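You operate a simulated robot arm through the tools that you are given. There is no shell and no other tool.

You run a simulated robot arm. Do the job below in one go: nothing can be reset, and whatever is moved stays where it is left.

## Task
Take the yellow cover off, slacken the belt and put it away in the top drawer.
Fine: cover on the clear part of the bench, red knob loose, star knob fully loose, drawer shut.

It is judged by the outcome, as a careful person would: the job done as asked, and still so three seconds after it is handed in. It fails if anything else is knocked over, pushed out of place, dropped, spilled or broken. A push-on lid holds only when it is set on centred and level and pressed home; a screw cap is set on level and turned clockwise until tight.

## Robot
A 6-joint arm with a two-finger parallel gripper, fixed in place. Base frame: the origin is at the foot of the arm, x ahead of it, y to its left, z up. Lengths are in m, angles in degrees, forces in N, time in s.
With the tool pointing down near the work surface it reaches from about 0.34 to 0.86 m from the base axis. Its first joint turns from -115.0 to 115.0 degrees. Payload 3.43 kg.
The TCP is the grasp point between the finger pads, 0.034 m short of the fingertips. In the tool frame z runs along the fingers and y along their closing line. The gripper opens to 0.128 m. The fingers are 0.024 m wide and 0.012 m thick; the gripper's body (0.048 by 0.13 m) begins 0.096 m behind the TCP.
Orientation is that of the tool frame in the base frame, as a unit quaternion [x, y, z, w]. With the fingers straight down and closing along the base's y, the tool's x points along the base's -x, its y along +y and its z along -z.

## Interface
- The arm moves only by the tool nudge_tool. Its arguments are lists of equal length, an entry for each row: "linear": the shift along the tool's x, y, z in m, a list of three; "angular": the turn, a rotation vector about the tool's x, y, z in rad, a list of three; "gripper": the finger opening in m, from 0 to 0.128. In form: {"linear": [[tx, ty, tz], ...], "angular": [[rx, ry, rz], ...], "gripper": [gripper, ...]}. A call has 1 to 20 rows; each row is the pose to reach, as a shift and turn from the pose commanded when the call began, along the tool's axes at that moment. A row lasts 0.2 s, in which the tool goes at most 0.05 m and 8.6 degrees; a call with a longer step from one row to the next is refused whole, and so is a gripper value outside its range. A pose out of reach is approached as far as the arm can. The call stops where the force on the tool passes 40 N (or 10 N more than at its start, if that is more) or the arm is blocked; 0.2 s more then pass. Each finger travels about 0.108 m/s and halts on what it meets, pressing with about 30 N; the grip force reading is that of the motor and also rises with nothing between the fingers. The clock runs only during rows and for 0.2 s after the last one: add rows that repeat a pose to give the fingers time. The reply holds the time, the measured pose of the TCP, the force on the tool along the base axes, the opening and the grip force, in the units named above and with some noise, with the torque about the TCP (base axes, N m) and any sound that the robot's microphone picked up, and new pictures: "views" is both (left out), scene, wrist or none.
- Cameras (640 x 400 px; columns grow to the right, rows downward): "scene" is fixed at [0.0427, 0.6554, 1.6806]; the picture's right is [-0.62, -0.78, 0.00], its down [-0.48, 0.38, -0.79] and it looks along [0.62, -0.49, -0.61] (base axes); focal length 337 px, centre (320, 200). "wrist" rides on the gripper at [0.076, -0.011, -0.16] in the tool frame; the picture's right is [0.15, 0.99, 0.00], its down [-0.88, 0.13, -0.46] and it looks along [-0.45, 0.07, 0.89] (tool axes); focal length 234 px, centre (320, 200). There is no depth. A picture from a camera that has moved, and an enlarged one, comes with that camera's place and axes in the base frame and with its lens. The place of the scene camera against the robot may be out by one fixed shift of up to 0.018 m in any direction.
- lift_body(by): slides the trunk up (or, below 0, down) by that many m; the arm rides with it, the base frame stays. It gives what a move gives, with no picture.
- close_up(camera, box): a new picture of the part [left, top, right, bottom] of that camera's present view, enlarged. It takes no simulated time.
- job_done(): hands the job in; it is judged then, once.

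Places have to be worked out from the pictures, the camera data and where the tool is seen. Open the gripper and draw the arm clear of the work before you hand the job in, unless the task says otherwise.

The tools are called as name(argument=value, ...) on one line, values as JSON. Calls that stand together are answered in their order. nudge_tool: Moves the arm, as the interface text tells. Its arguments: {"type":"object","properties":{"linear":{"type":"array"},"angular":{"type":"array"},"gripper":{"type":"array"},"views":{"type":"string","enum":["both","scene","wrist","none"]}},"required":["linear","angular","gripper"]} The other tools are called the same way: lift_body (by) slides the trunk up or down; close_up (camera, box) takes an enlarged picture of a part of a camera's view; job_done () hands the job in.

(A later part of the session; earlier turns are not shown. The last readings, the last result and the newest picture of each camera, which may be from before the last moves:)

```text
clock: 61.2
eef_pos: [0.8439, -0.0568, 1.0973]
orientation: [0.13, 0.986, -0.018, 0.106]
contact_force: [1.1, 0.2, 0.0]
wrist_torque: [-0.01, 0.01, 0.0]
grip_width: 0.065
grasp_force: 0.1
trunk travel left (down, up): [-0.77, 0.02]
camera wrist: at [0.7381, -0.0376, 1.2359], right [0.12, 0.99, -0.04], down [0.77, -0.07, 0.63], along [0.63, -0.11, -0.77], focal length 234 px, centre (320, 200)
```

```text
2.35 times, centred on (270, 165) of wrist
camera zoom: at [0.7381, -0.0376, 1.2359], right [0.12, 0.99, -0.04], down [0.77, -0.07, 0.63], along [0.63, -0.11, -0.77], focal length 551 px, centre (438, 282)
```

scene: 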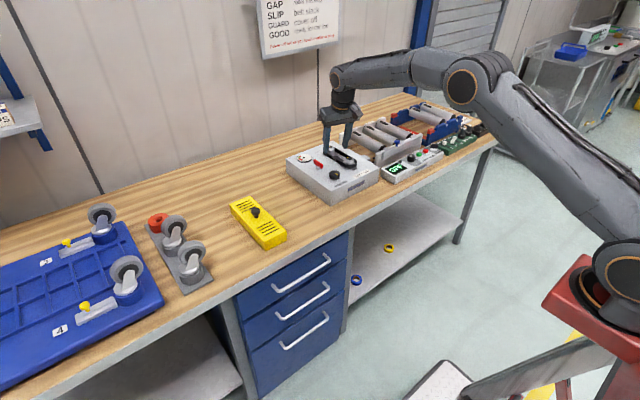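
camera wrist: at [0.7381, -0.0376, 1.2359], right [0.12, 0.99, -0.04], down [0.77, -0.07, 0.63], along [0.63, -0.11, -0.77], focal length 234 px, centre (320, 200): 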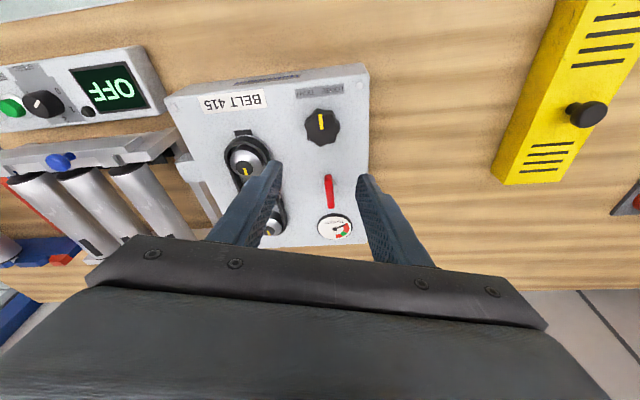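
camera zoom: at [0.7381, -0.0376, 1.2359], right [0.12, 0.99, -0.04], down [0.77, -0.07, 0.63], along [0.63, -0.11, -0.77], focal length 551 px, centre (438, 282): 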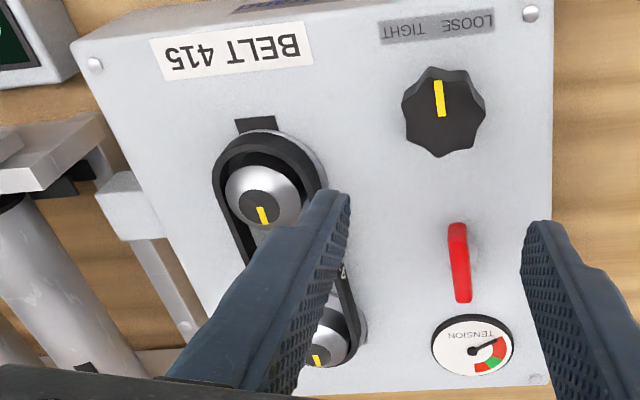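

The gauge reads minimum and the belt hangs slack with a gap at the front pulley. Before taking the belt off I'll open the drawer, so I'm moving back in front of the bench, tool vertical, to view the top handle.

nudge_tool(linear=[[0.0414, 0.0123, -0.0116], [0.0828, 0.0245, -0.0231], [0.1241, 0.0368, -0.0347], [0.1655, 0.049, -0.0463], [0.2069, 0.0613, -0.0578], [0.2483, 0.0735, -0.0694], [0.2896, 0.0858, -0.081], [0.331, 0.098, -0.0925], [0.3724, 0.1103, -0.1041], [0.3724, 0.1103, -0.1041]], angular=[[-0.003, 0.024, -0.029], [-0.006, 0.047, -0.059], [-0.009, 0.071, -0.088], [-0.012, 0.095, -0.117], [-0.016, 0.118, -0.146], [-0.019, 0.142, -0.176], [-0.022, 0.166, -0.205], [-0.025, 0.189, -0.234], [-0.028, 0.213, -0.2635], [-0.028, 0.213, -0.2635]], gripper=[0.07, 0.08, 0.1, 0.12, 0.128, 0.128, 0.128, 0.128, 0.128, 0.128])

close_up(camera="wrist", box=[200, 60, 440, 235])

close_up(camera="scene", box=[230, 220, 370, 330])

```text
clock: 63.4
eef_pos: [0.4983, 0.1502, 1.1181]
orientation: [-0.001, 1.0, -0.005, 0.0]
contact_force: [-0.2, -0.5, 0.2]
wrist_torque: [0.0, 0.02, -0.05]
grip_width: 0.128
grasp_force: 0.0
trunk travel left (down, up): [-0.77, 0.02]
camera wrist: at [0.4242, 0.1409, 1.2774], right [-0.15, 0.99, -0.01], down [0.88, 0.14, 0.45], along [0.45, 0.06, -0.89], focal length 234 px, centre (320, 200)
```

scene: 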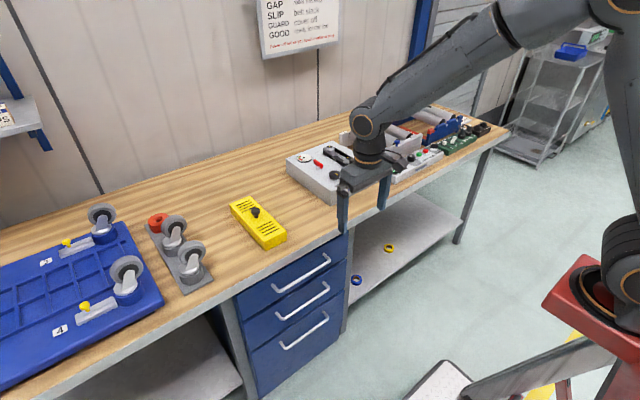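
wrist: 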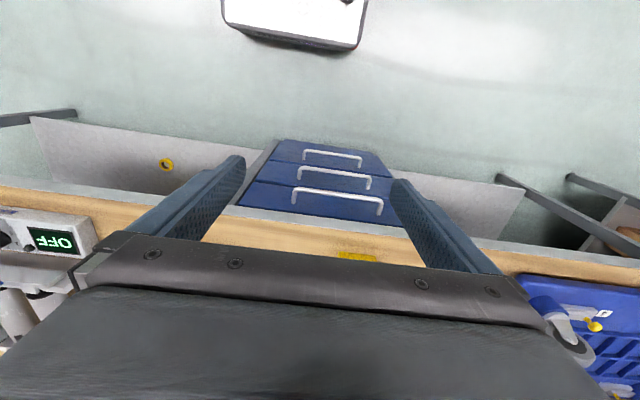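

```text
2.29 times, centred on (320, 148) of wrist
camera zoom: at [0.4242, 0.1409, 1.2774], right [-0.15, 0.99, -0.01], down [0.88, 0.14, 0.45], along [0.45, 0.06, -0.89], focal length 535 px, centre (320, 320)
```

zoom: 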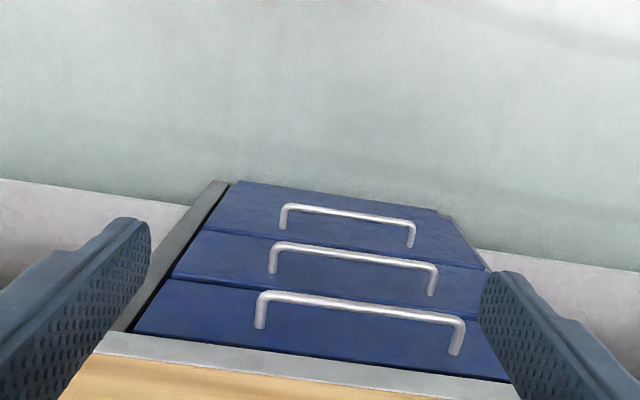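

```text
3.64 times, centred on (300, 275) of scene
camera zoom: at [0.0427, 0.6554, 1.6806], right [-0.62, -0.78, 0.0], down [-0.48, 0.38, -0.79], along [0.62, -0.49, -0.61], focal length 1224 px, centre (393, -73)
```

zoom: 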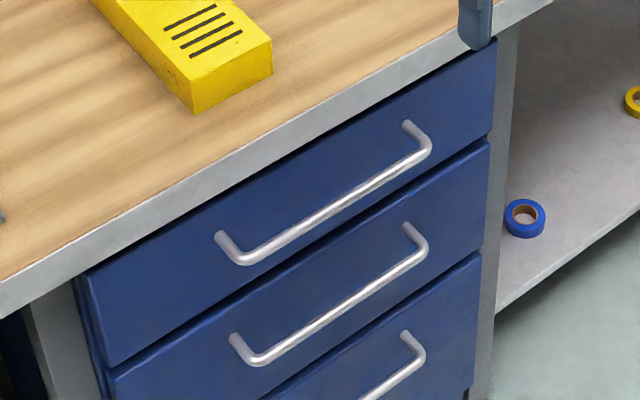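

Triangulated bar: from y≈0.112 to 0.329, at x≈0.667, z≈0.754, standing about 0.037 m off the drawer face. I'll grip it mid-bar with the fingers in a vertical plane, first yawing the tool 90° at height.

nudge_tool(linear=[[0, 0.006, 0.004], [0, 0.012, 0.008], [0, 0.018, 0.013], [0, 0.023, 0.017], [0, 0.029, 0.021], [0, 0.035, 0.025], [0, 0.041, 0.029], [0, 0.047, 0.033], [0, 0.053, 0.038], [0, 0.058, 0.042], [0, 0.064, 0.046], [0, 0.07, 0.05], [0, 0.07, 0.05]], angular=[[0, 0, -0.131], [0, 0, -0.262], [0, 0, -0.393], [0, 0, -0.524], [0, 0, -0.654], [0, 0, -0.785], [0, 0, -0.916], [0, 0, -1.047], [0, 0, -1.178], [0, 0, -1.309], [0, 0, -1.44], [0, 0, -1.571], [0, 0, -1.571]], gripper=[0.11, 0.09, 0.07, 0.05, 0.04, 0.034, 0.034, 0.034, 0.034, 0.034, 0.034, 0.034, 0.034], views="scene")

```text
clock: 66.2
eef_pos: [0.5005, 0.219, 1.0662]
orientation: [0.708, -0.706, 0.003, 0.003]
contact_force: [1.0, 0.8, -0.4]
wrist_torque: [-0.03, -0.02, 0.03]
grip_width: 0.0343
grasp_force: 0.0
trunk travel left (down, up): [-0.77, 0.02]
```

scene: 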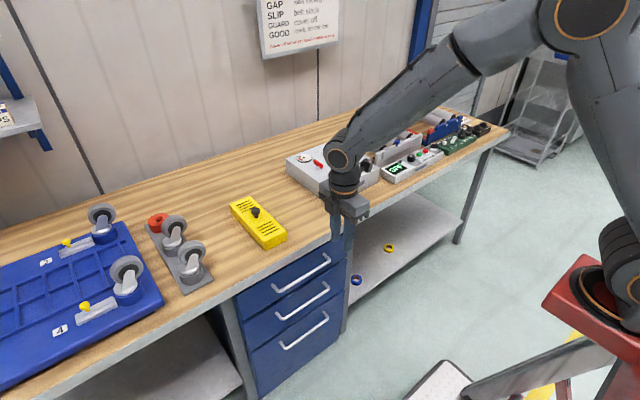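

Yaw done. Now tilting the tool 50° forward while lowering toward the handle (stopping ~0.1 m short).

nudge_tool(linear=[[0, -0.01, 0.03], [0, -0.02, 0.06], [0, -0.03, 0.09], [0, -0.04, 0.12], [0, -0.05, 0.15], [0, -0.06, 0.18], [0, -0.07, 0.206], [0, -0.07, 0.206]], angular=[[0.125, 0, 0], [0.25, 0, 0], [0.375, 0, 0], [0.5, 0, 0], [0.625, 0, 0], [0.75, 0, 0], [0.873, 0, 0], [0.873, 0, 0]], gripper=[0.034, 0.034, 0.034, 0.034, 0.034, 0.034, 0.034, 0.034])

close_up(camera="scene", box=[230, 180, 390, 310])

```text
clock: 68.0
eef_pos: [0.5701, 0.2185, 0.8616]
orientation: [0.642, -0.639, 0.302, -0.297]
contact_force: [0.5, 0.8, -0.2]
wrist_torque: [-0.03, -0.04, -0.01]
grip_width: 0.0339
grasp_force: 0.0
trunk travel left (down, up): [-0.77, 0.02]
camera wrist: at [0.4558, 0.1435, 0.9729], right [-0.63, -0.15, -0.76], down [-0.43, 0.88, 0.18], along [0.64, 0.45, -0.63], focal length 234 px, centre (320, 200)
```

scene: 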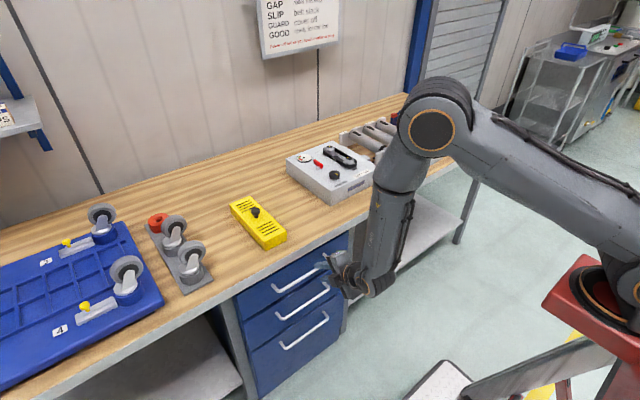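
wrist: 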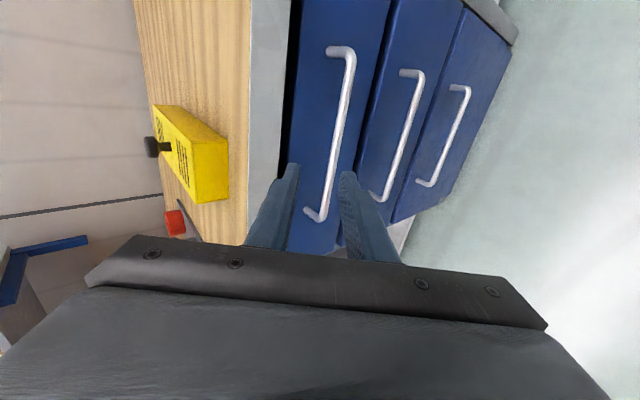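

```text
3.08 times, centred on (310, 245) of scene
camera zoom: at [0.0427, 0.6554, 1.6806], right [-0.62, -0.78, 0.0], down [-0.48, 0.38, -0.79], along [0.62, -0.49, -0.61], focal length 1036 px, centre (351, 62)
```

zoom: 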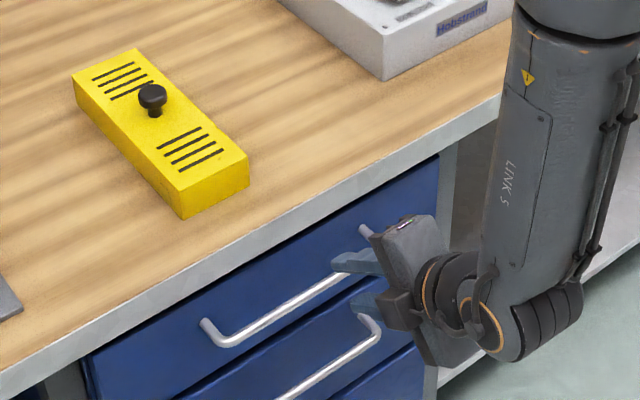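

The handle is between the fingers' lines in the wrist view and matches my estimate. Zooming for a precise measurement before the final approach.

close_up(camera="wrist", box=[250, 30, 410, 230])

```text
2.00 times, centred on (330, 130) of wrist
camera zoom: at [0.4558, 0.1435, 0.9729], right [-0.63, -0.15, -0.76], down [-0.43, 0.88, 0.18], along [0.64, 0.45, -0.63], focal length 468 px, centre (300, 340)
```

zoom: 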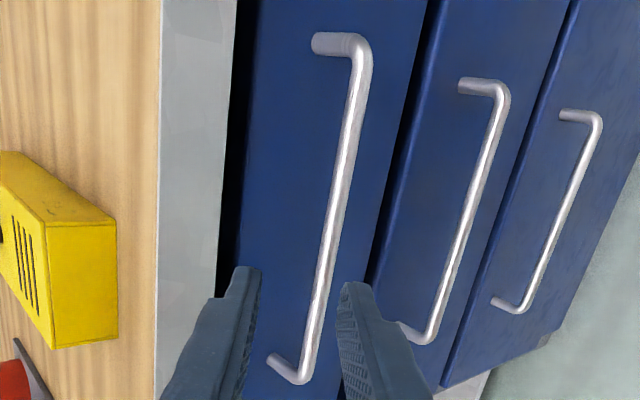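

Bar refined to (0.669, ·, 0.7555). Aligning and sliding in along the tool axis so the bar sits between the fingertips.

nudge_tool(linear=[[-0.0007, 0.009, 0.022], [-0.0015, 0.0178, 0.045], [-0.0015, 0.0178, 0.075], [-0.0015, 0.0178, 0.1], [-0.0015, 0.0178, 0.115], [-0.0015, 0.0178, 0.126], [-0.0015, 0.0178, 0.126]], angular=[[0, 0, 0], [0, 0, 0], [0, 0, 0], [0, 0, 0], [0, 0, 0], [0, 0, 0], [0, 0, 0]], gripper=[0.034, 0.034, 0.034, 0.034, 0.034, 0.034, 0.034])

close_up(camera="wrist", box=[250, 90, 410, 230])

close_up(camera="scene", box=[250, 220, 380, 310])

```text
clock: 69.6
eef_pos: [0.6556, 0.2179, 0.7665]
orientation: [0.643, -0.639, 0.301, -0.296]
contact_force: [0.1, 0.2, 0.3]
wrist_torque: [0.03, 0.0, -0.02]
grip_width: 0.034
grasp_force: 0.0
trunk travel left (down, up): [-0.77, 0.02]
camera wrist: at [0.5416, 0.1443, 0.8777], right [-0.64, -0.15, -0.76], down [-0.43, 0.88, 0.18], along [0.64, 0.45, -0.63], focal length 234 px, centre (320, 200)
```

scene: 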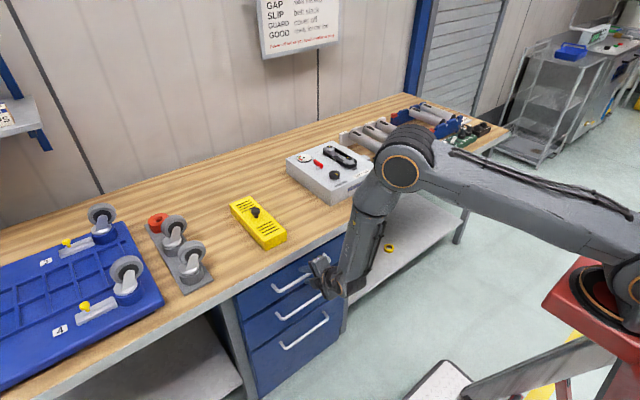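
wrist: 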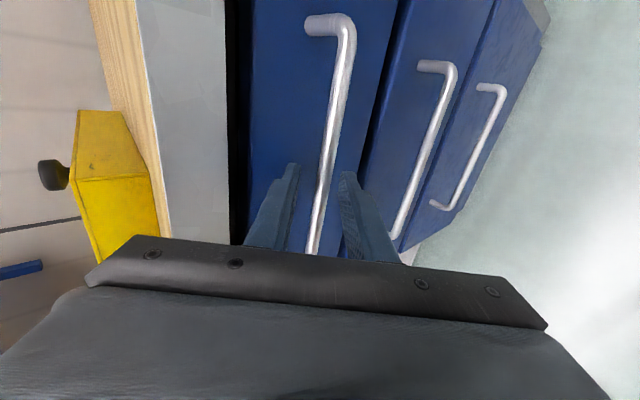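

```text
2.86 times, centred on (330, 160) of wrist
camera zoom: at [0.5416, 0.1443, 0.8777], right [-0.64, -0.15, -0.76], down [-0.43, 0.88, 0.18], along [0.64, 0.45, -0.63], focal length 669 px, centre (291, 314)
```

zoom: 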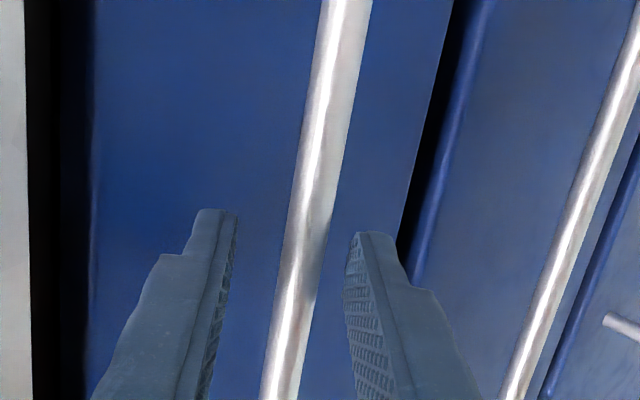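

```text
4.44 times, centred on (315, 265) of scene
camera zoom: at [0.0427, 0.6554, 1.6806], right [-0.62, -0.78, 0.0], down [-0.48, 0.38, -0.79], along [0.62, -0.49, -0.61], focal length 1497 px, centre (342, -89)
```

zoom: 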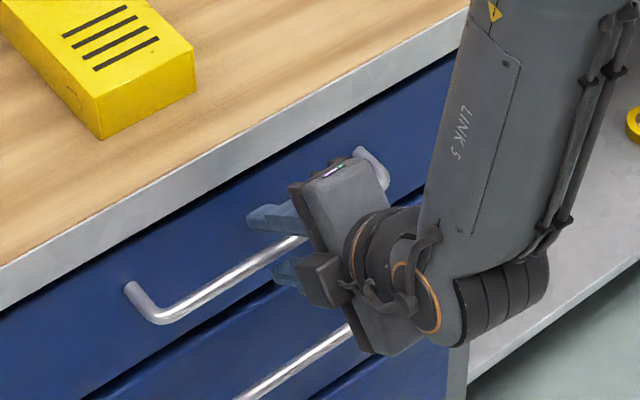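

The bar is between the fingertips without contact. Closing on it.

nudge_tool(linear=[[0, 0, 0], [0, 0, 0], [0, 0, 0]], angular=[[0, 0, 0], [0, 0, 0], [0, 0, 0]], gripper=[0.012, 0.004, 0.004], views="wrist")

close_up(camera="wrist", box=[250, 90, 410, 230])

```text
clock: 70.4
eef_pos: [0.6549, 0.2196, 0.7651]
orientation: [0.643, -0.639, 0.301, -0.295]
contact_force: [-4.9, 0.4, -9.5]
wrist_torque: [0.53, 0.16, -0.1]
grip_width: 0.0116
grasp_force: 44.1
trunk travel left (down, up): [-0.77, 0.02]
camera wrist: at [0.5408, 0.1442, 0.877], right [-0.64, -0.15, -0.75], down [-0.43, 0.88, 0.19], along [0.64, 0.45, -0.63], focal length 234 px, centre (320, 200)
```

wrist: 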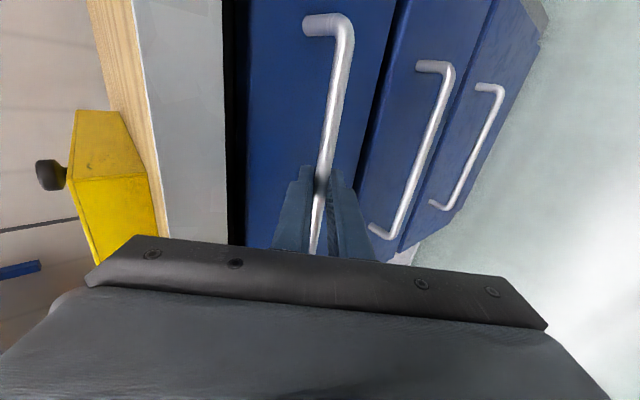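

```text
2.86 times, centred on (330, 160) of wrist
camera zoom: at [0.5408, 0.1442, 0.877], right [-0.64, -0.15, -0.75], down [-0.43, 0.88, 0.19], along [0.64, 0.45, -0.63], focal length 669 px, centre (291, 314)
```

zoom: 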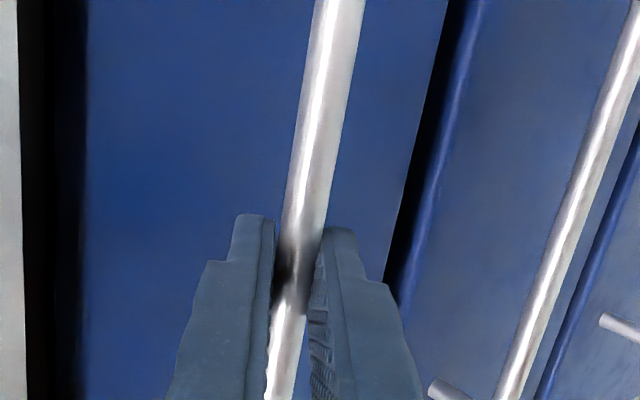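

Bar gripped (0.0116 m). Pulling straight back along -x slowly.

nudge_tool(linear=[[0, 0.0068, -0.0065], [0, 0.0134, -0.0145], [0, 0.0263, -0.0298], [0, 0.0395, -0.0452]], angular=[[0, 0, 0], [0, 0, 0], [0, 0, 0], [0, 0, 0]], gripper=[0.004, 0.004, 0.004, 0.004])

```text
clock: 71.4
eef_pos: [0.5954, 0.2195, 0.7655]
orientation: [0.643, -0.639, 0.302, -0.296]
contact_force: [-1.4, 2.7, -2.9]
wrist_torque: [0.45, 0.16, 0.02]
grip_width: 0.0119
grasp_force: 44.5
trunk travel left (down, up): [-0.77, 0.02]
camera wrist: at [0.4813, 0.1441, 0.8767], right [-0.64, -0.15, -0.76], down [-0.43, 0.88, 0.18], along [0.64, 0.45, -0.63], focal length 234 px, centre (320, 200)
```

scene: 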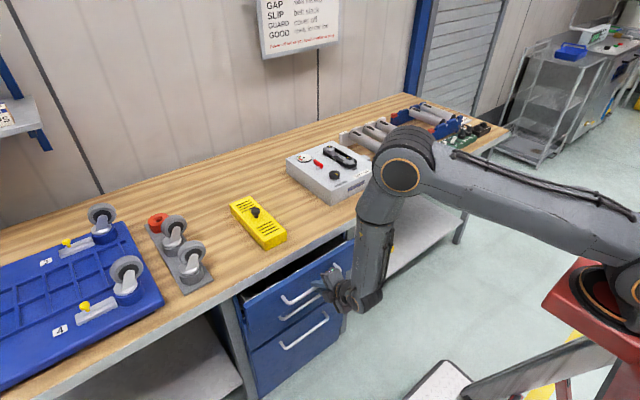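
wrist: 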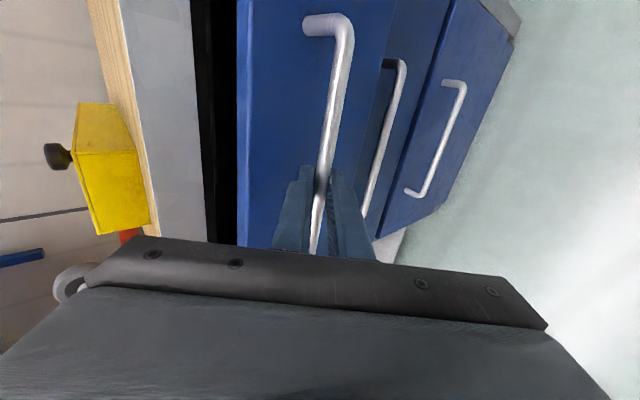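

The drawer slides freely (6 cm so far). Pulling it out a further 14 cm.

nudge_tool(linear=[[0, 0.0161, -0.0192], [0, 0.0322, -0.0383], [0, 0.0482, -0.0575], [0, 0.0643, -0.0766], [0, 0.0804, -0.0958], [0, 0.09, -0.1072]], angular=[[0, 0, 0], [0, 0, 0], [0, 0, 0], [0, 0, 0], [0, 0, 0], [0, 0, 0]], gripper=[0.004, 0.004, 0.004, 0.004, 0.004, 0.004])

close_up(camera="scene", box=[220, 210, 380, 330])

```text
clock: 72.8
eef_pos: [0.4571, 0.2185, 0.7654]
orientation: [0.643, -0.638, 0.302, -0.297]
contact_force: [-2.6, 4.8, 7.3]
wrist_torque: [0.13, -0.03, -0.42]
grip_width: 0.0116
grasp_force: 45.3
trunk travel left (down, up): [-0.77, 0.02]
camera wrist: at [0.3414, 0.1438, 0.8765], right [-0.63, -0.15, -0.76], down [-0.44, 0.88, 0.18], along [0.64, 0.45, -0.63], focal length 234 px, centre (320, 200)
```

scene: 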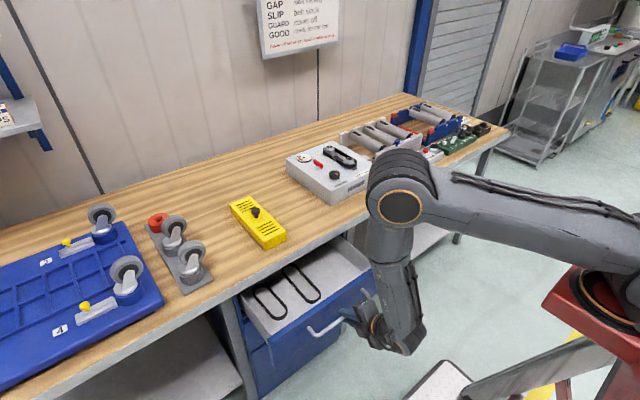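
wrist: 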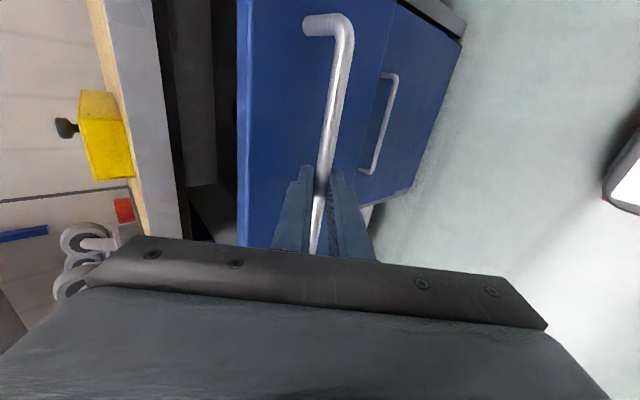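

```text
3.33 times, centred on (300, 270) of scene
camera zoom: at [0.0427, 0.6554, 1.6806], right [-0.62, -0.78, 0.0], down [-0.48, 0.38, -0.79], along [0.62, -0.49, -0.61], focal length 1122 px, centre (387, -33)
```

zoom: 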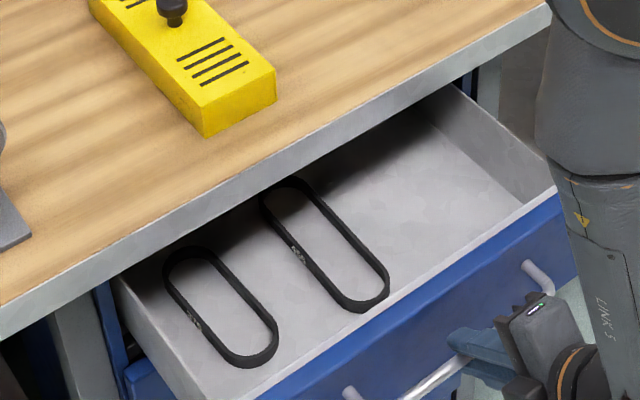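

Drawer is 20 cm open; two other belts already lie in it on the left, with free space on the right (y≈0.05–0.20). I'll pull it ~6 cm more so the belt fits lengthwise.

nudge_tool(linear=[[0, 0.0096, -0.0115], [0, 0.0193, -0.023], [0, 0.0289, -0.0345], [0, 0.0386, -0.046]], angular=[[0, 0, 0], [0, 0, 0], [0, 0, 0], [0, 0, 0]], gripper=[0.004, 0.004, 0.004, 0.004])

close_up(camera="scene", box=[220, 210, 380, 330])

```text
clock: 73.8
eef_pos: [0.3944, 0.2188, 0.7654]
orientation: [0.643, -0.639, 0.301, -0.297]
contact_force: [-1.9, 7.9, 21.6]
wrist_torque: [0.52, -0.24, 0.15]
grip_width: 0.0116
grasp_force: 45.3
trunk travel left (down, up): [-0.77, 0.02]
camera wrist: at [0.2808, 0.1439, 0.8765], right [-0.63, -0.15, -0.76], down [-0.44, 0.88, 0.18], along [0.64, 0.45, -0.63], focal length 234 px, centre (320, 200)
```

scene: 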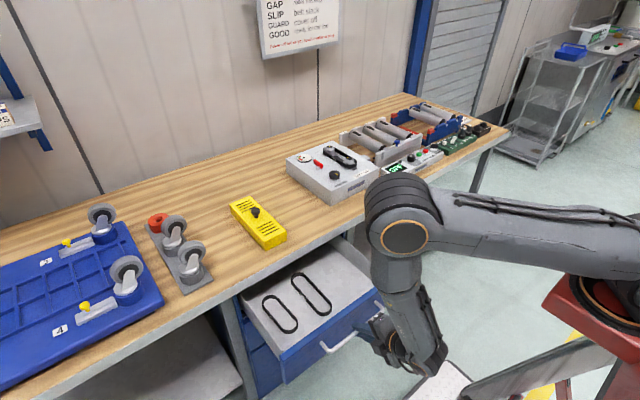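
wrist: 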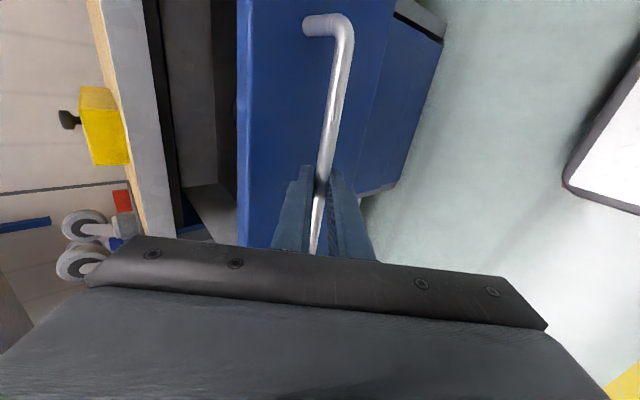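

```text
3.33 times, centred on (300, 270) of scene
camera zoom: at [0.0427, 0.6554, 1.6806], right [-0.62, -0.78, 0.0], down [-0.48, 0.38, -0.79], along [0.62, -0.49, -0.61], focal length 1122 px, centre (387, -33)
```

zoom: 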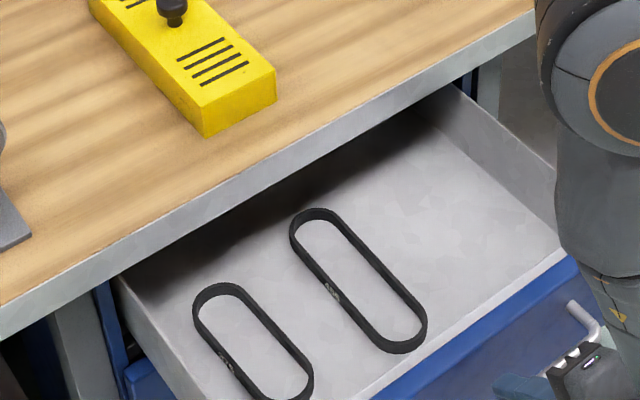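

Drawer is now 26 cm open with plenty of free floor on its right side. Releasing the handle and backing off along the tool axis, then up.

nudge_tool(linear=[[0, 0, 0], [0, 0, 0], [0, 0, -0.018], [0, 0, -0.036], [0, -0.0306, -0.0617], [0, -0.0613, -0.0874], [0, -0.0919, -0.1132]], angular=[[0, 0, 0], [0, 0, 0], [0, 0, 0], [0, 0, 0], [0, 0, 0], [0, 0, 0], [0, 0, 0]], gripper=[0.03, 0.042, 0.042, 0.042, 0.042, 0.042, 0.042])

```text
clock: 75.4
eef_pos: [0.3677, 0.2204, 0.9087]
orientation: [0.643, -0.639, 0.302, -0.296]
contact_force: [0.4, 0.8, -0.1]
wrist_torque: [0.02, 0.01, -0.05]
grip_width: 0.0421
grasp_force: 0.0
trunk travel left (down, up): [-0.77, 0.02]
camera wrist: at [0.2533, 0.1456, 1.0194], right [-0.64, -0.15, -0.76], down [-0.43, 0.88, 0.18], along [0.64, 0.45, -0.63], focal length 234 px, centre (320, 200)
```

scene: 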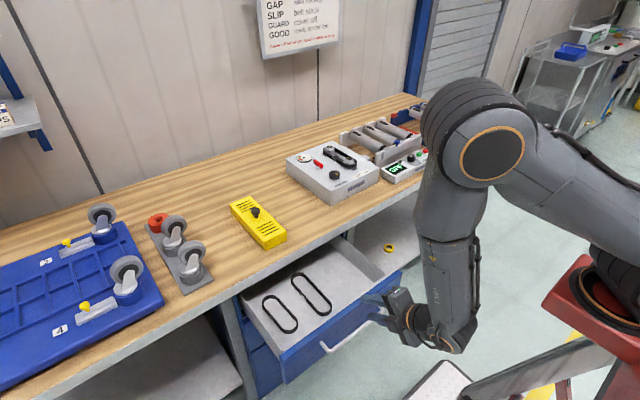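
wrist: 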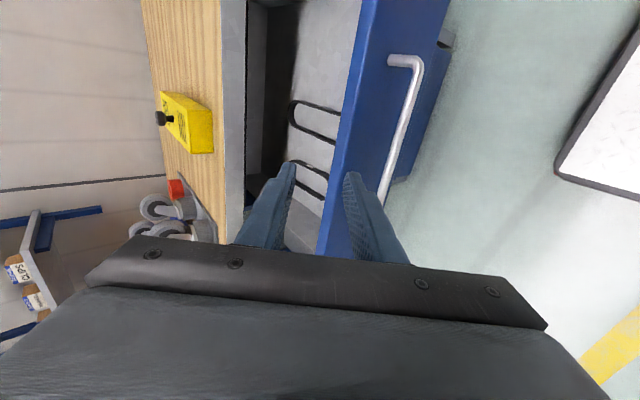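

Clear of the handle; the drawer stays open. Let me look at the whole drawer and the belt on the machine.

close_up(camera="scene", box=[220, 225, 410, 365])

close_up(camera="scene", box=[315, 135, 375, 180])

close_up(camera="wrist", box=[220, 0, 420, 200])

```text
2.86 times, centred on (315, 295) of scene
camera zoom: at [0.0427, 0.6554, 1.6806], right [-0.62, -0.78, 0.0], down [-0.48, 0.38, -0.79], along [0.62, -0.49, -0.61], focal length 962 px, centre (334, -71)
```

zoom: 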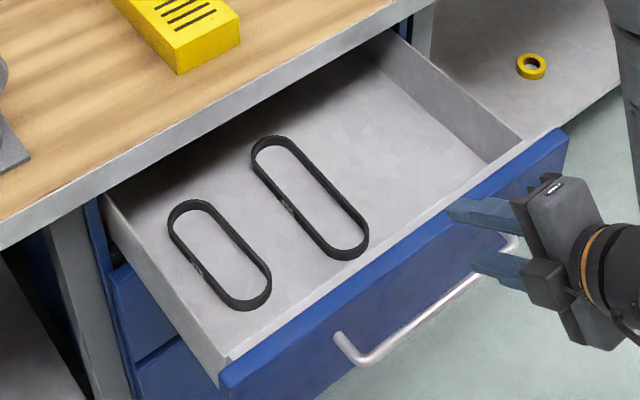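

```text
8.89 times, centred on (345, 158) of scene
camera zoom: at [0.0427, 0.6554, 1.6806], right [-0.62, -0.78, 0.0], down [-0.48, 0.38, -0.79], along [0.62, -0.49, -0.61], focal length 2993 px, centre (98, 578)
```

zoom: 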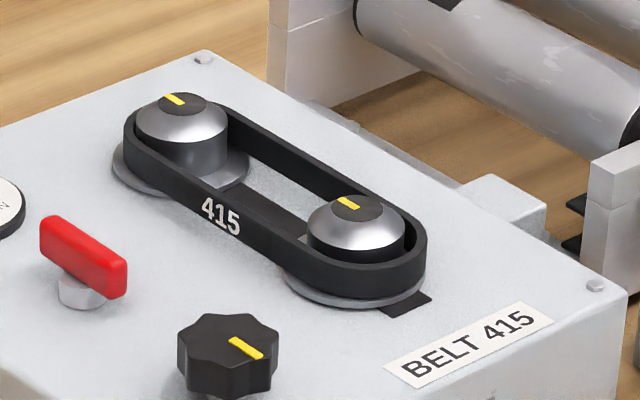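

```text
2.00 times, centred on (320, 100) of wrist
camera zoom: at [0.2533, 0.1456, 1.0194], right [-0.64, -0.15, -0.76], down [-0.43, 0.88, 0.18], along [0.64, 0.45, -0.63], focal length 468 px, centre (320, 400)
```

zoom: 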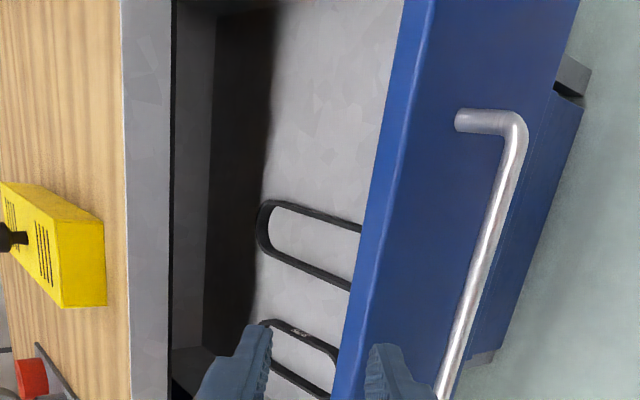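

The drawer floor is about z≈0.70, with the free area at x≈0.47–0.69 and y≈0.04–0.19. Now I'll rise, undo the 90° roll, and head back toward the machine.

nudge_tool(linear=[[0.0142, -0.0224, -0.0044], [0.0283, -0.0448, -0.0089], [0.0425, -0.0672, -0.0133], [0.0567, -0.0896, -0.0177], [0.0708, -0.112, -0.0222], [0.085, -0.1344, -0.0266], [0.0992, -0.1567, -0.031], [0.1133, -0.1791, -0.0355], [0.1275, -0.2015, -0.0399], [0.1417, -0.2239, -0.0443], [0.1558, -0.2463, -0.0488], [0.17, -0.2687, -0.0532], [0.17, -0.2687, -0.0532]], angular=[[0, 0, 0.131], [0, 0, 0.262], [0, 0, 0.393], [0, 0, 0.524], [0, 0, 0.654], [0, 0, 0.785], [0, 0, 0.916], [0, 0, 1.047], [0, 0, 1.178], [0, 0, 1.309], [0, 0, 1.44], [0, 0, 1.571], [0, 0, 1.571]], gripper=[0.05, 0.06, 0.07, 0.08, 0.1, 0.128, 0.128, 0.128, 0.128, 0.128, 0.128, 0.128, 0.128])

```text
clock: 78.2
eef_pos: [0.505, 0.0518, 1.1513]
orientation: [-0.003, 0.906, -0.003, 0.422]
contact_force: [-0.3, -0.7, 0.7]
wrist_torque: [-0.02, -0.01, 0.01]
grip_width: 0.1279
grasp_force: 0.1
out of reach, approached as far as the arm can: row 2, 3, 4, 5, 6, 7, 8, 9, 10, 11, 12, 13
trunk travel left (down, up): [-0.77, 0.02]
camera wrist: at [0.3348, 0.042, 1.196], right [-0.09, 0.99, -0.12], down [0.22, 0.14, 0.97], along [0.97, 0.07, -0.23], focal length 234 px, centre (320, 200)
```

scene: 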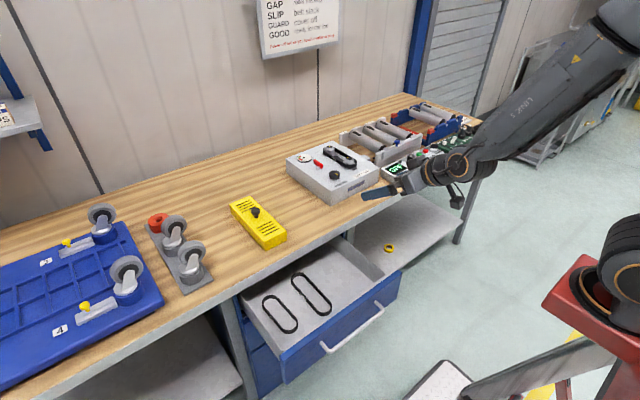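
wrist: 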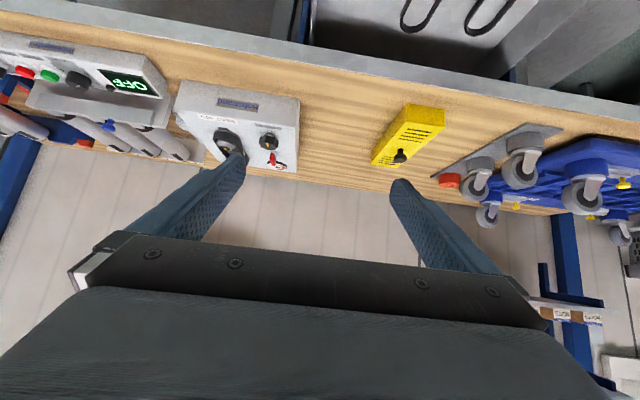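

Arrived at the intended pose with tilt ~50°. Moving over the machine with 37° tilt to view the belt.

nudge_tool(linear=[[-0.0211, -0.0244, 0.0251], [-0.0422, -0.0489, 0.0502], [-0.0633, -0.0733, 0.0752], [-0.0844, -0.0978, 0.1003], [-0.1056, -0.1222, 0.1254], [-0.1267, -0.1467, 0.1505], [-0.1478, -0.1711, 0.1755], [-0.1689, -0.1956, 0.2006], [-0.19, -0.22, 0.2257], [-0.19, -0.22, 0.2257]], angular=[[0, 0.025, 0], [0, 0.05, 0], [0, 0.075, 0], [0, 0.1, 0], [0, 0.125, 0], [0, 0.15, 0], [0, 0.175, 0], [0, 0.2, 0], [0, 0.225, 0], [0, 0.225, 0]], gripper=[0.128, 0.128, 0.128, 0.128, 0.128, 0.128, 0.128, 0.128, 0.128, 0.128], views="wrist")

close_up(camera="wrist", box=[230, 50, 400, 200])

```text
clock: 80.4
eef_pos: [0.8004, -0.1669, 1.1519]
orientation: [-0.003, 0.948, -0.003, 0.317]
contact_force: [1.1, 0.1, -0.4]
wrist_torque: [0.0, -0.02, -0.01]
grip_width: 0.1279
grasp_force: 0.0
out of reach, approached as far as the arm can: row 1, 2, 3, 4, 5, 6
trunk travel left (down, up): [-0.77, 0.02]
camera wrist: at [0.6445, -0.177, 1.2336], right [-0.12, 0.99, -0.1], down [0.43, 0.14, 0.89], along [0.9, 0.06, -0.44], focal length 234 px, centre (320, 200)
```

wrist: 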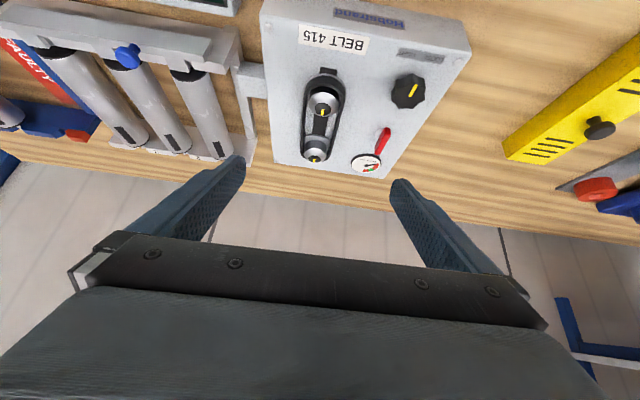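

```text
2.67 times, centred on (315, 125) of wrist
camera zoom: at [0.6445, -0.177, 1.2336], right [-0.12, 0.99, -0.1], down [0.43, 0.14, 0.89], along [0.9, 0.06, -0.44], focal length 624 px, centre (333, 400)
```

zoom: 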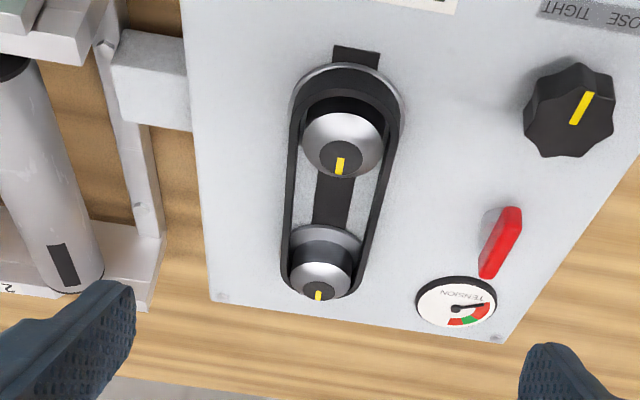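

The belt's left strand is at y≈-0.1435 (outer width 6 cm, x≈0.84–1.03, z≈0.938–0.965). I'll grip it at mid-length between the pulleys, moving above it first with 4 cm opening.

nudge_tool(linear=[[-0.0087, 0.0059, 0.0385], [-0.0174, 0.0117, 0.077], [-0.0261, 0.0176, 0.1155], [-0.0348, 0.0234, 0.154], [-0.0348, 0.0234, 0.154], [-0.0348, 0.0234, 0.154]], angular=[[0, 0, 0], [0, 0, 0], [0, 0, 0], [0, 0, 0], [0, 0, 0], [0, 0, 0]], gripper=[0.1, 0.07, 0.05, 0.04, 0.04, 0.04])

close_up(camera="wrist", box=[220, 60, 400, 200])

close_up(camera="scene", box=[305, 125, 385, 185])

```text
clock: 81.8
eef_pos: [0.9202, -0.1446, 1.0498]
orientation: [-0.004, 0.947, 0.001, 0.321]
contact_force: [-0.3, 0.2, 0.2]
wrist_torque: [0.0, -0.02, -0.01]
grip_width: 0.0398
grasp_force: 0.1
trunk travel left (down, up): [-0.77, 0.02]
camera wrist: at [0.7629, -0.1564, 1.1296], right [-0.12, 0.99, -0.09], down [0.42, 0.13, 0.9], along [0.9, 0.07, -0.43], focal length 234 px, centre (320, 200)
```

scene: 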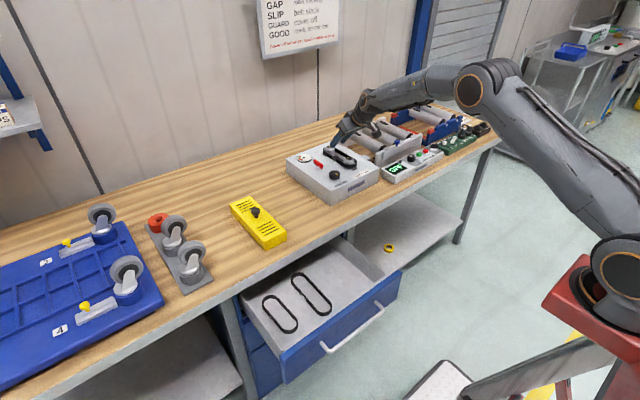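
wrist: 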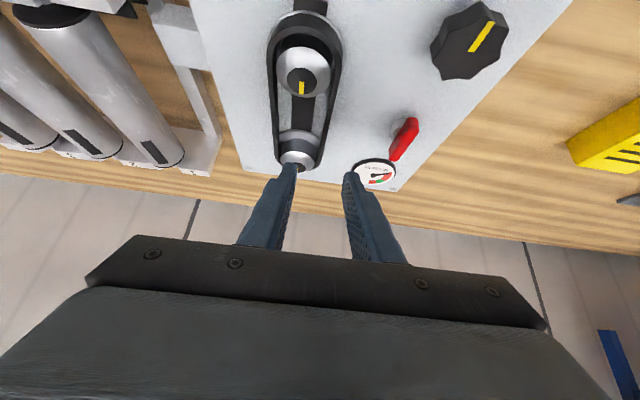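

```text
2.86 times, centred on (310, 130) of wrist
camera zoom: at [0.7629, -0.1564, 1.1296], right [-0.12, 0.99, -0.09], down [0.42, 0.13, 0.9], along [0.9, 0.07, -0.43], focal length 669 px, centre (349, 400)
```

zoom: 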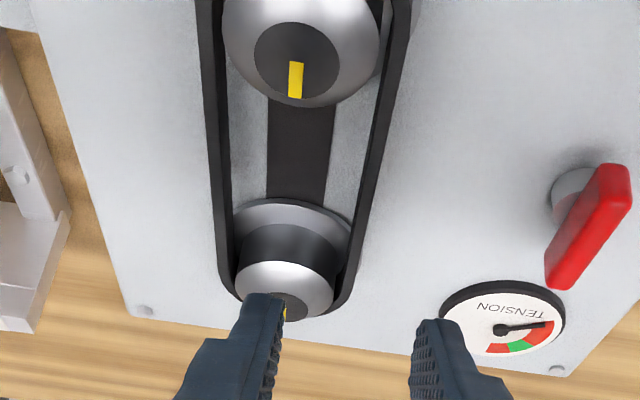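

```text
6.67 times, centred on (345, 155) of scene
camera zoom: at [0.0427, 0.6554, 1.6806], right [-0.62, -0.78, 0.0], down [-0.48, 0.38, -0.79], along [0.62, -0.49, -0.61], focal length 2245 px, centre (153, 500)
```

zoom: 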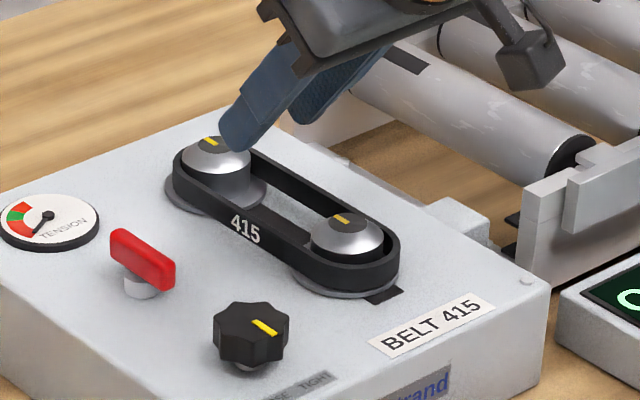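

Gap between the pulley domes is x≈0.907–0.972, so the inner finger fits. Descending straight down astride the left strand.

nudge_tool(linear=[[0.0102, 0.0002, 0.0148], [0.0203, 0.0004, 0.0297], [0.0305, 0.0006, 0.0445], [0.0366, 0.0008, 0.0534], [0.0407, 0.0008, 0.0593], [0.0407, 0.0008, 0.0593]], angular=[[0, 0, 0], [0, 0, 0], [0, 0, 0], [0, 0, 0], [0, 0, 0], [0, 0, 0]], gripper=[0.04, 0.04, 0.04, 0.04, 0.04, 0.04])

close_up(camera="wrist", box=[220, 80, 400, 220])

close_up(camera="scene", box=[305, 125, 385, 185])

```text
clock: 83.2
eef_pos: [0.9239, -0.1438, 0.9789]
orientation: [-0.003, 0.948, -0.003, 0.318]
contact_force: [-0.5, 0.0, 0.0]
wrist_torque: [0.01, 0.01, -0.01]
grip_width: 0.0397
grasp_force: 0.1
trunk travel left (down, up): [-0.77, 0.02]
camera wrist: at [0.7681, -0.1543, 1.0603], right [-0.12, 0.99, -0.1], down [0.43, 0.14, 0.89], along [0.9, 0.06, -0.44], focal length 234 px, centre (320, 200)
```

scene: 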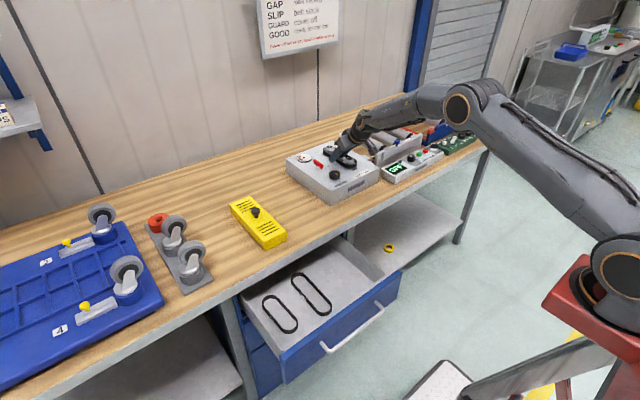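
wrist: 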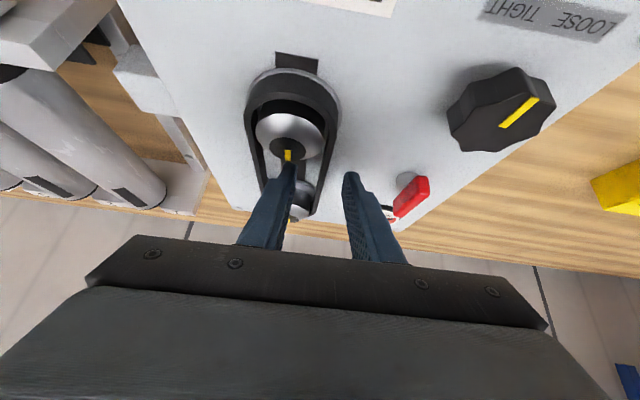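

```text
2.86 times, centred on (310, 150) of wrist
camera zoom: at [0.7681, -0.1543, 1.0603], right [-0.12, 0.99, -0.1], down [0.43, 0.14, 0.89], along [0.9, 0.06, -0.44], focal length 669 px, centre (349, 343)
```

zoom: 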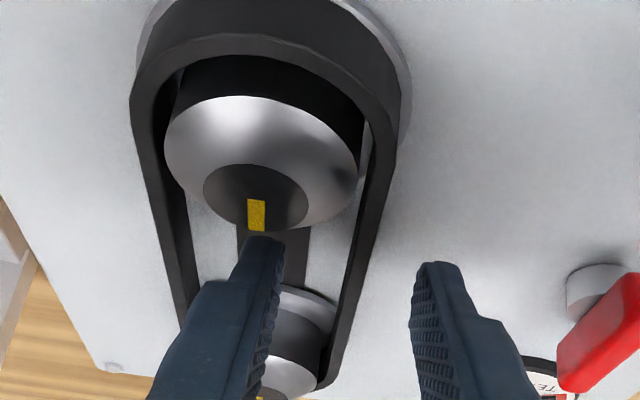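

```text
6.67 times, centred on (345, 155) of scene
camera zoom: at [0.0427, 0.6554, 1.6806], right [-0.62, -0.78, 0.0], down [-0.48, 0.38, -0.79], along [0.62, -0.49, -0.61], focal length 2245 px, centre (153, 500)
```

zoom: 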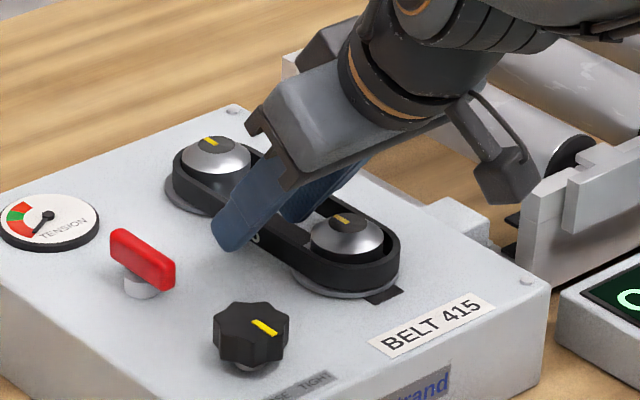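

The fingers straddle the strand, with the inner one in the free gap between the pulleys. Closing on the strand.

nudge_tool(linear=[[0, 0, 0], [0, 0, 0], [0, 0, 0], [0, 0, 0]], angular=[[0, 0, 0], [0, 0, 0], [0, 0, 0], [0, 0, 0]], gripper=[0.02, 0.002, 0.002, 0.002], views="wrist")

close_up(camera="wrist", box=[220, 80, 400, 220])

close_up(camera="scene", box=[305, 125, 385, 185])

```text
clock: 84.2
eef_pos: [0.9231, -0.1441, 0.9794]
orientation: [-0.002, 0.948, -0.003, 0.318]
contact_force: [0.3, 1.0, 0.4]
wrist_torque: [0.07, 0.03, 0.13]
grip_width: 0.0038
grasp_force: 30.0
trunk travel left (down, up): [-0.77, 0.02]
camera wrist: at [0.7681, -0.1542, 1.0604], right [-0.12, 0.99, -0.1], down [0.43, 0.14, 0.89], along [0.9, 0.06, -0.44], focal length 234 px, centre (320, 200)
```

wrist: 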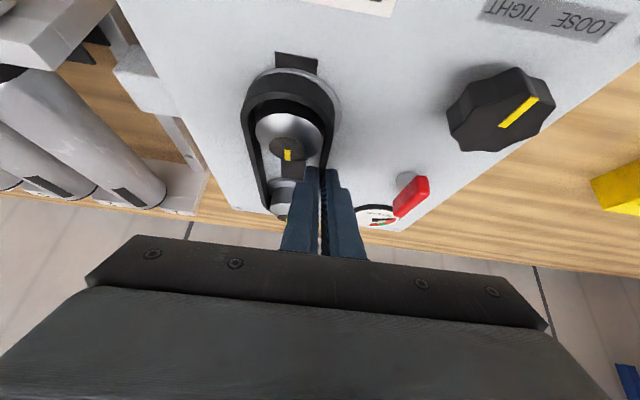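

```text
2.86 times, centred on (310, 150) of wrist
camera zoom: at [0.7681, -0.1542, 1.0604], right [-0.12, 0.99, -0.1], down [0.43, 0.14, 0.89], along [0.9, 0.06, -0.44], focal length 669 px, centre (349, 343)
```

zoom: 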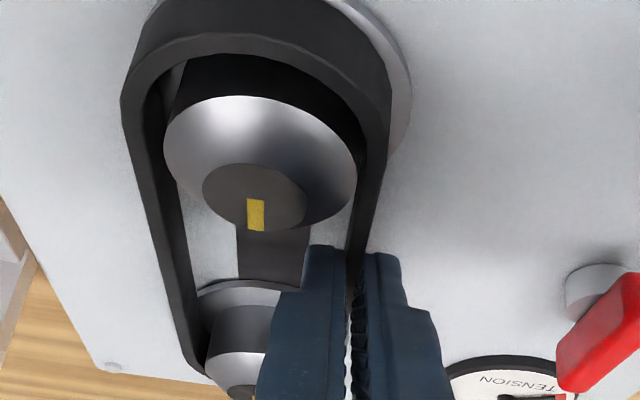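

```text
6.67 times, centred on (345, 155) of scene
camera zoom: at [0.0427, 0.6554, 1.6806], right [-0.62, -0.78, 0.0], down [-0.48, 0.38, -0.79], along [0.62, -0.49, -0.61], focal length 2245 px, centre (153, 500)
```

zoom: 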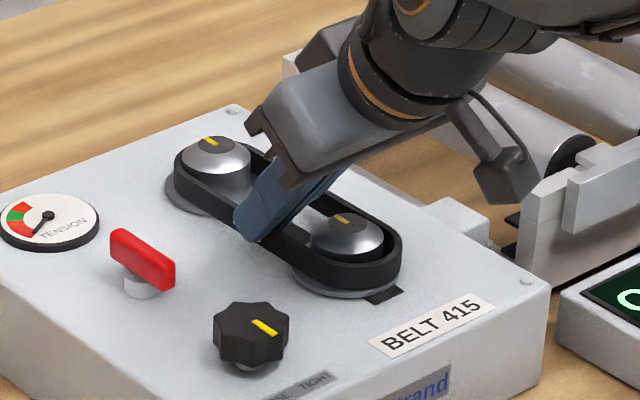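

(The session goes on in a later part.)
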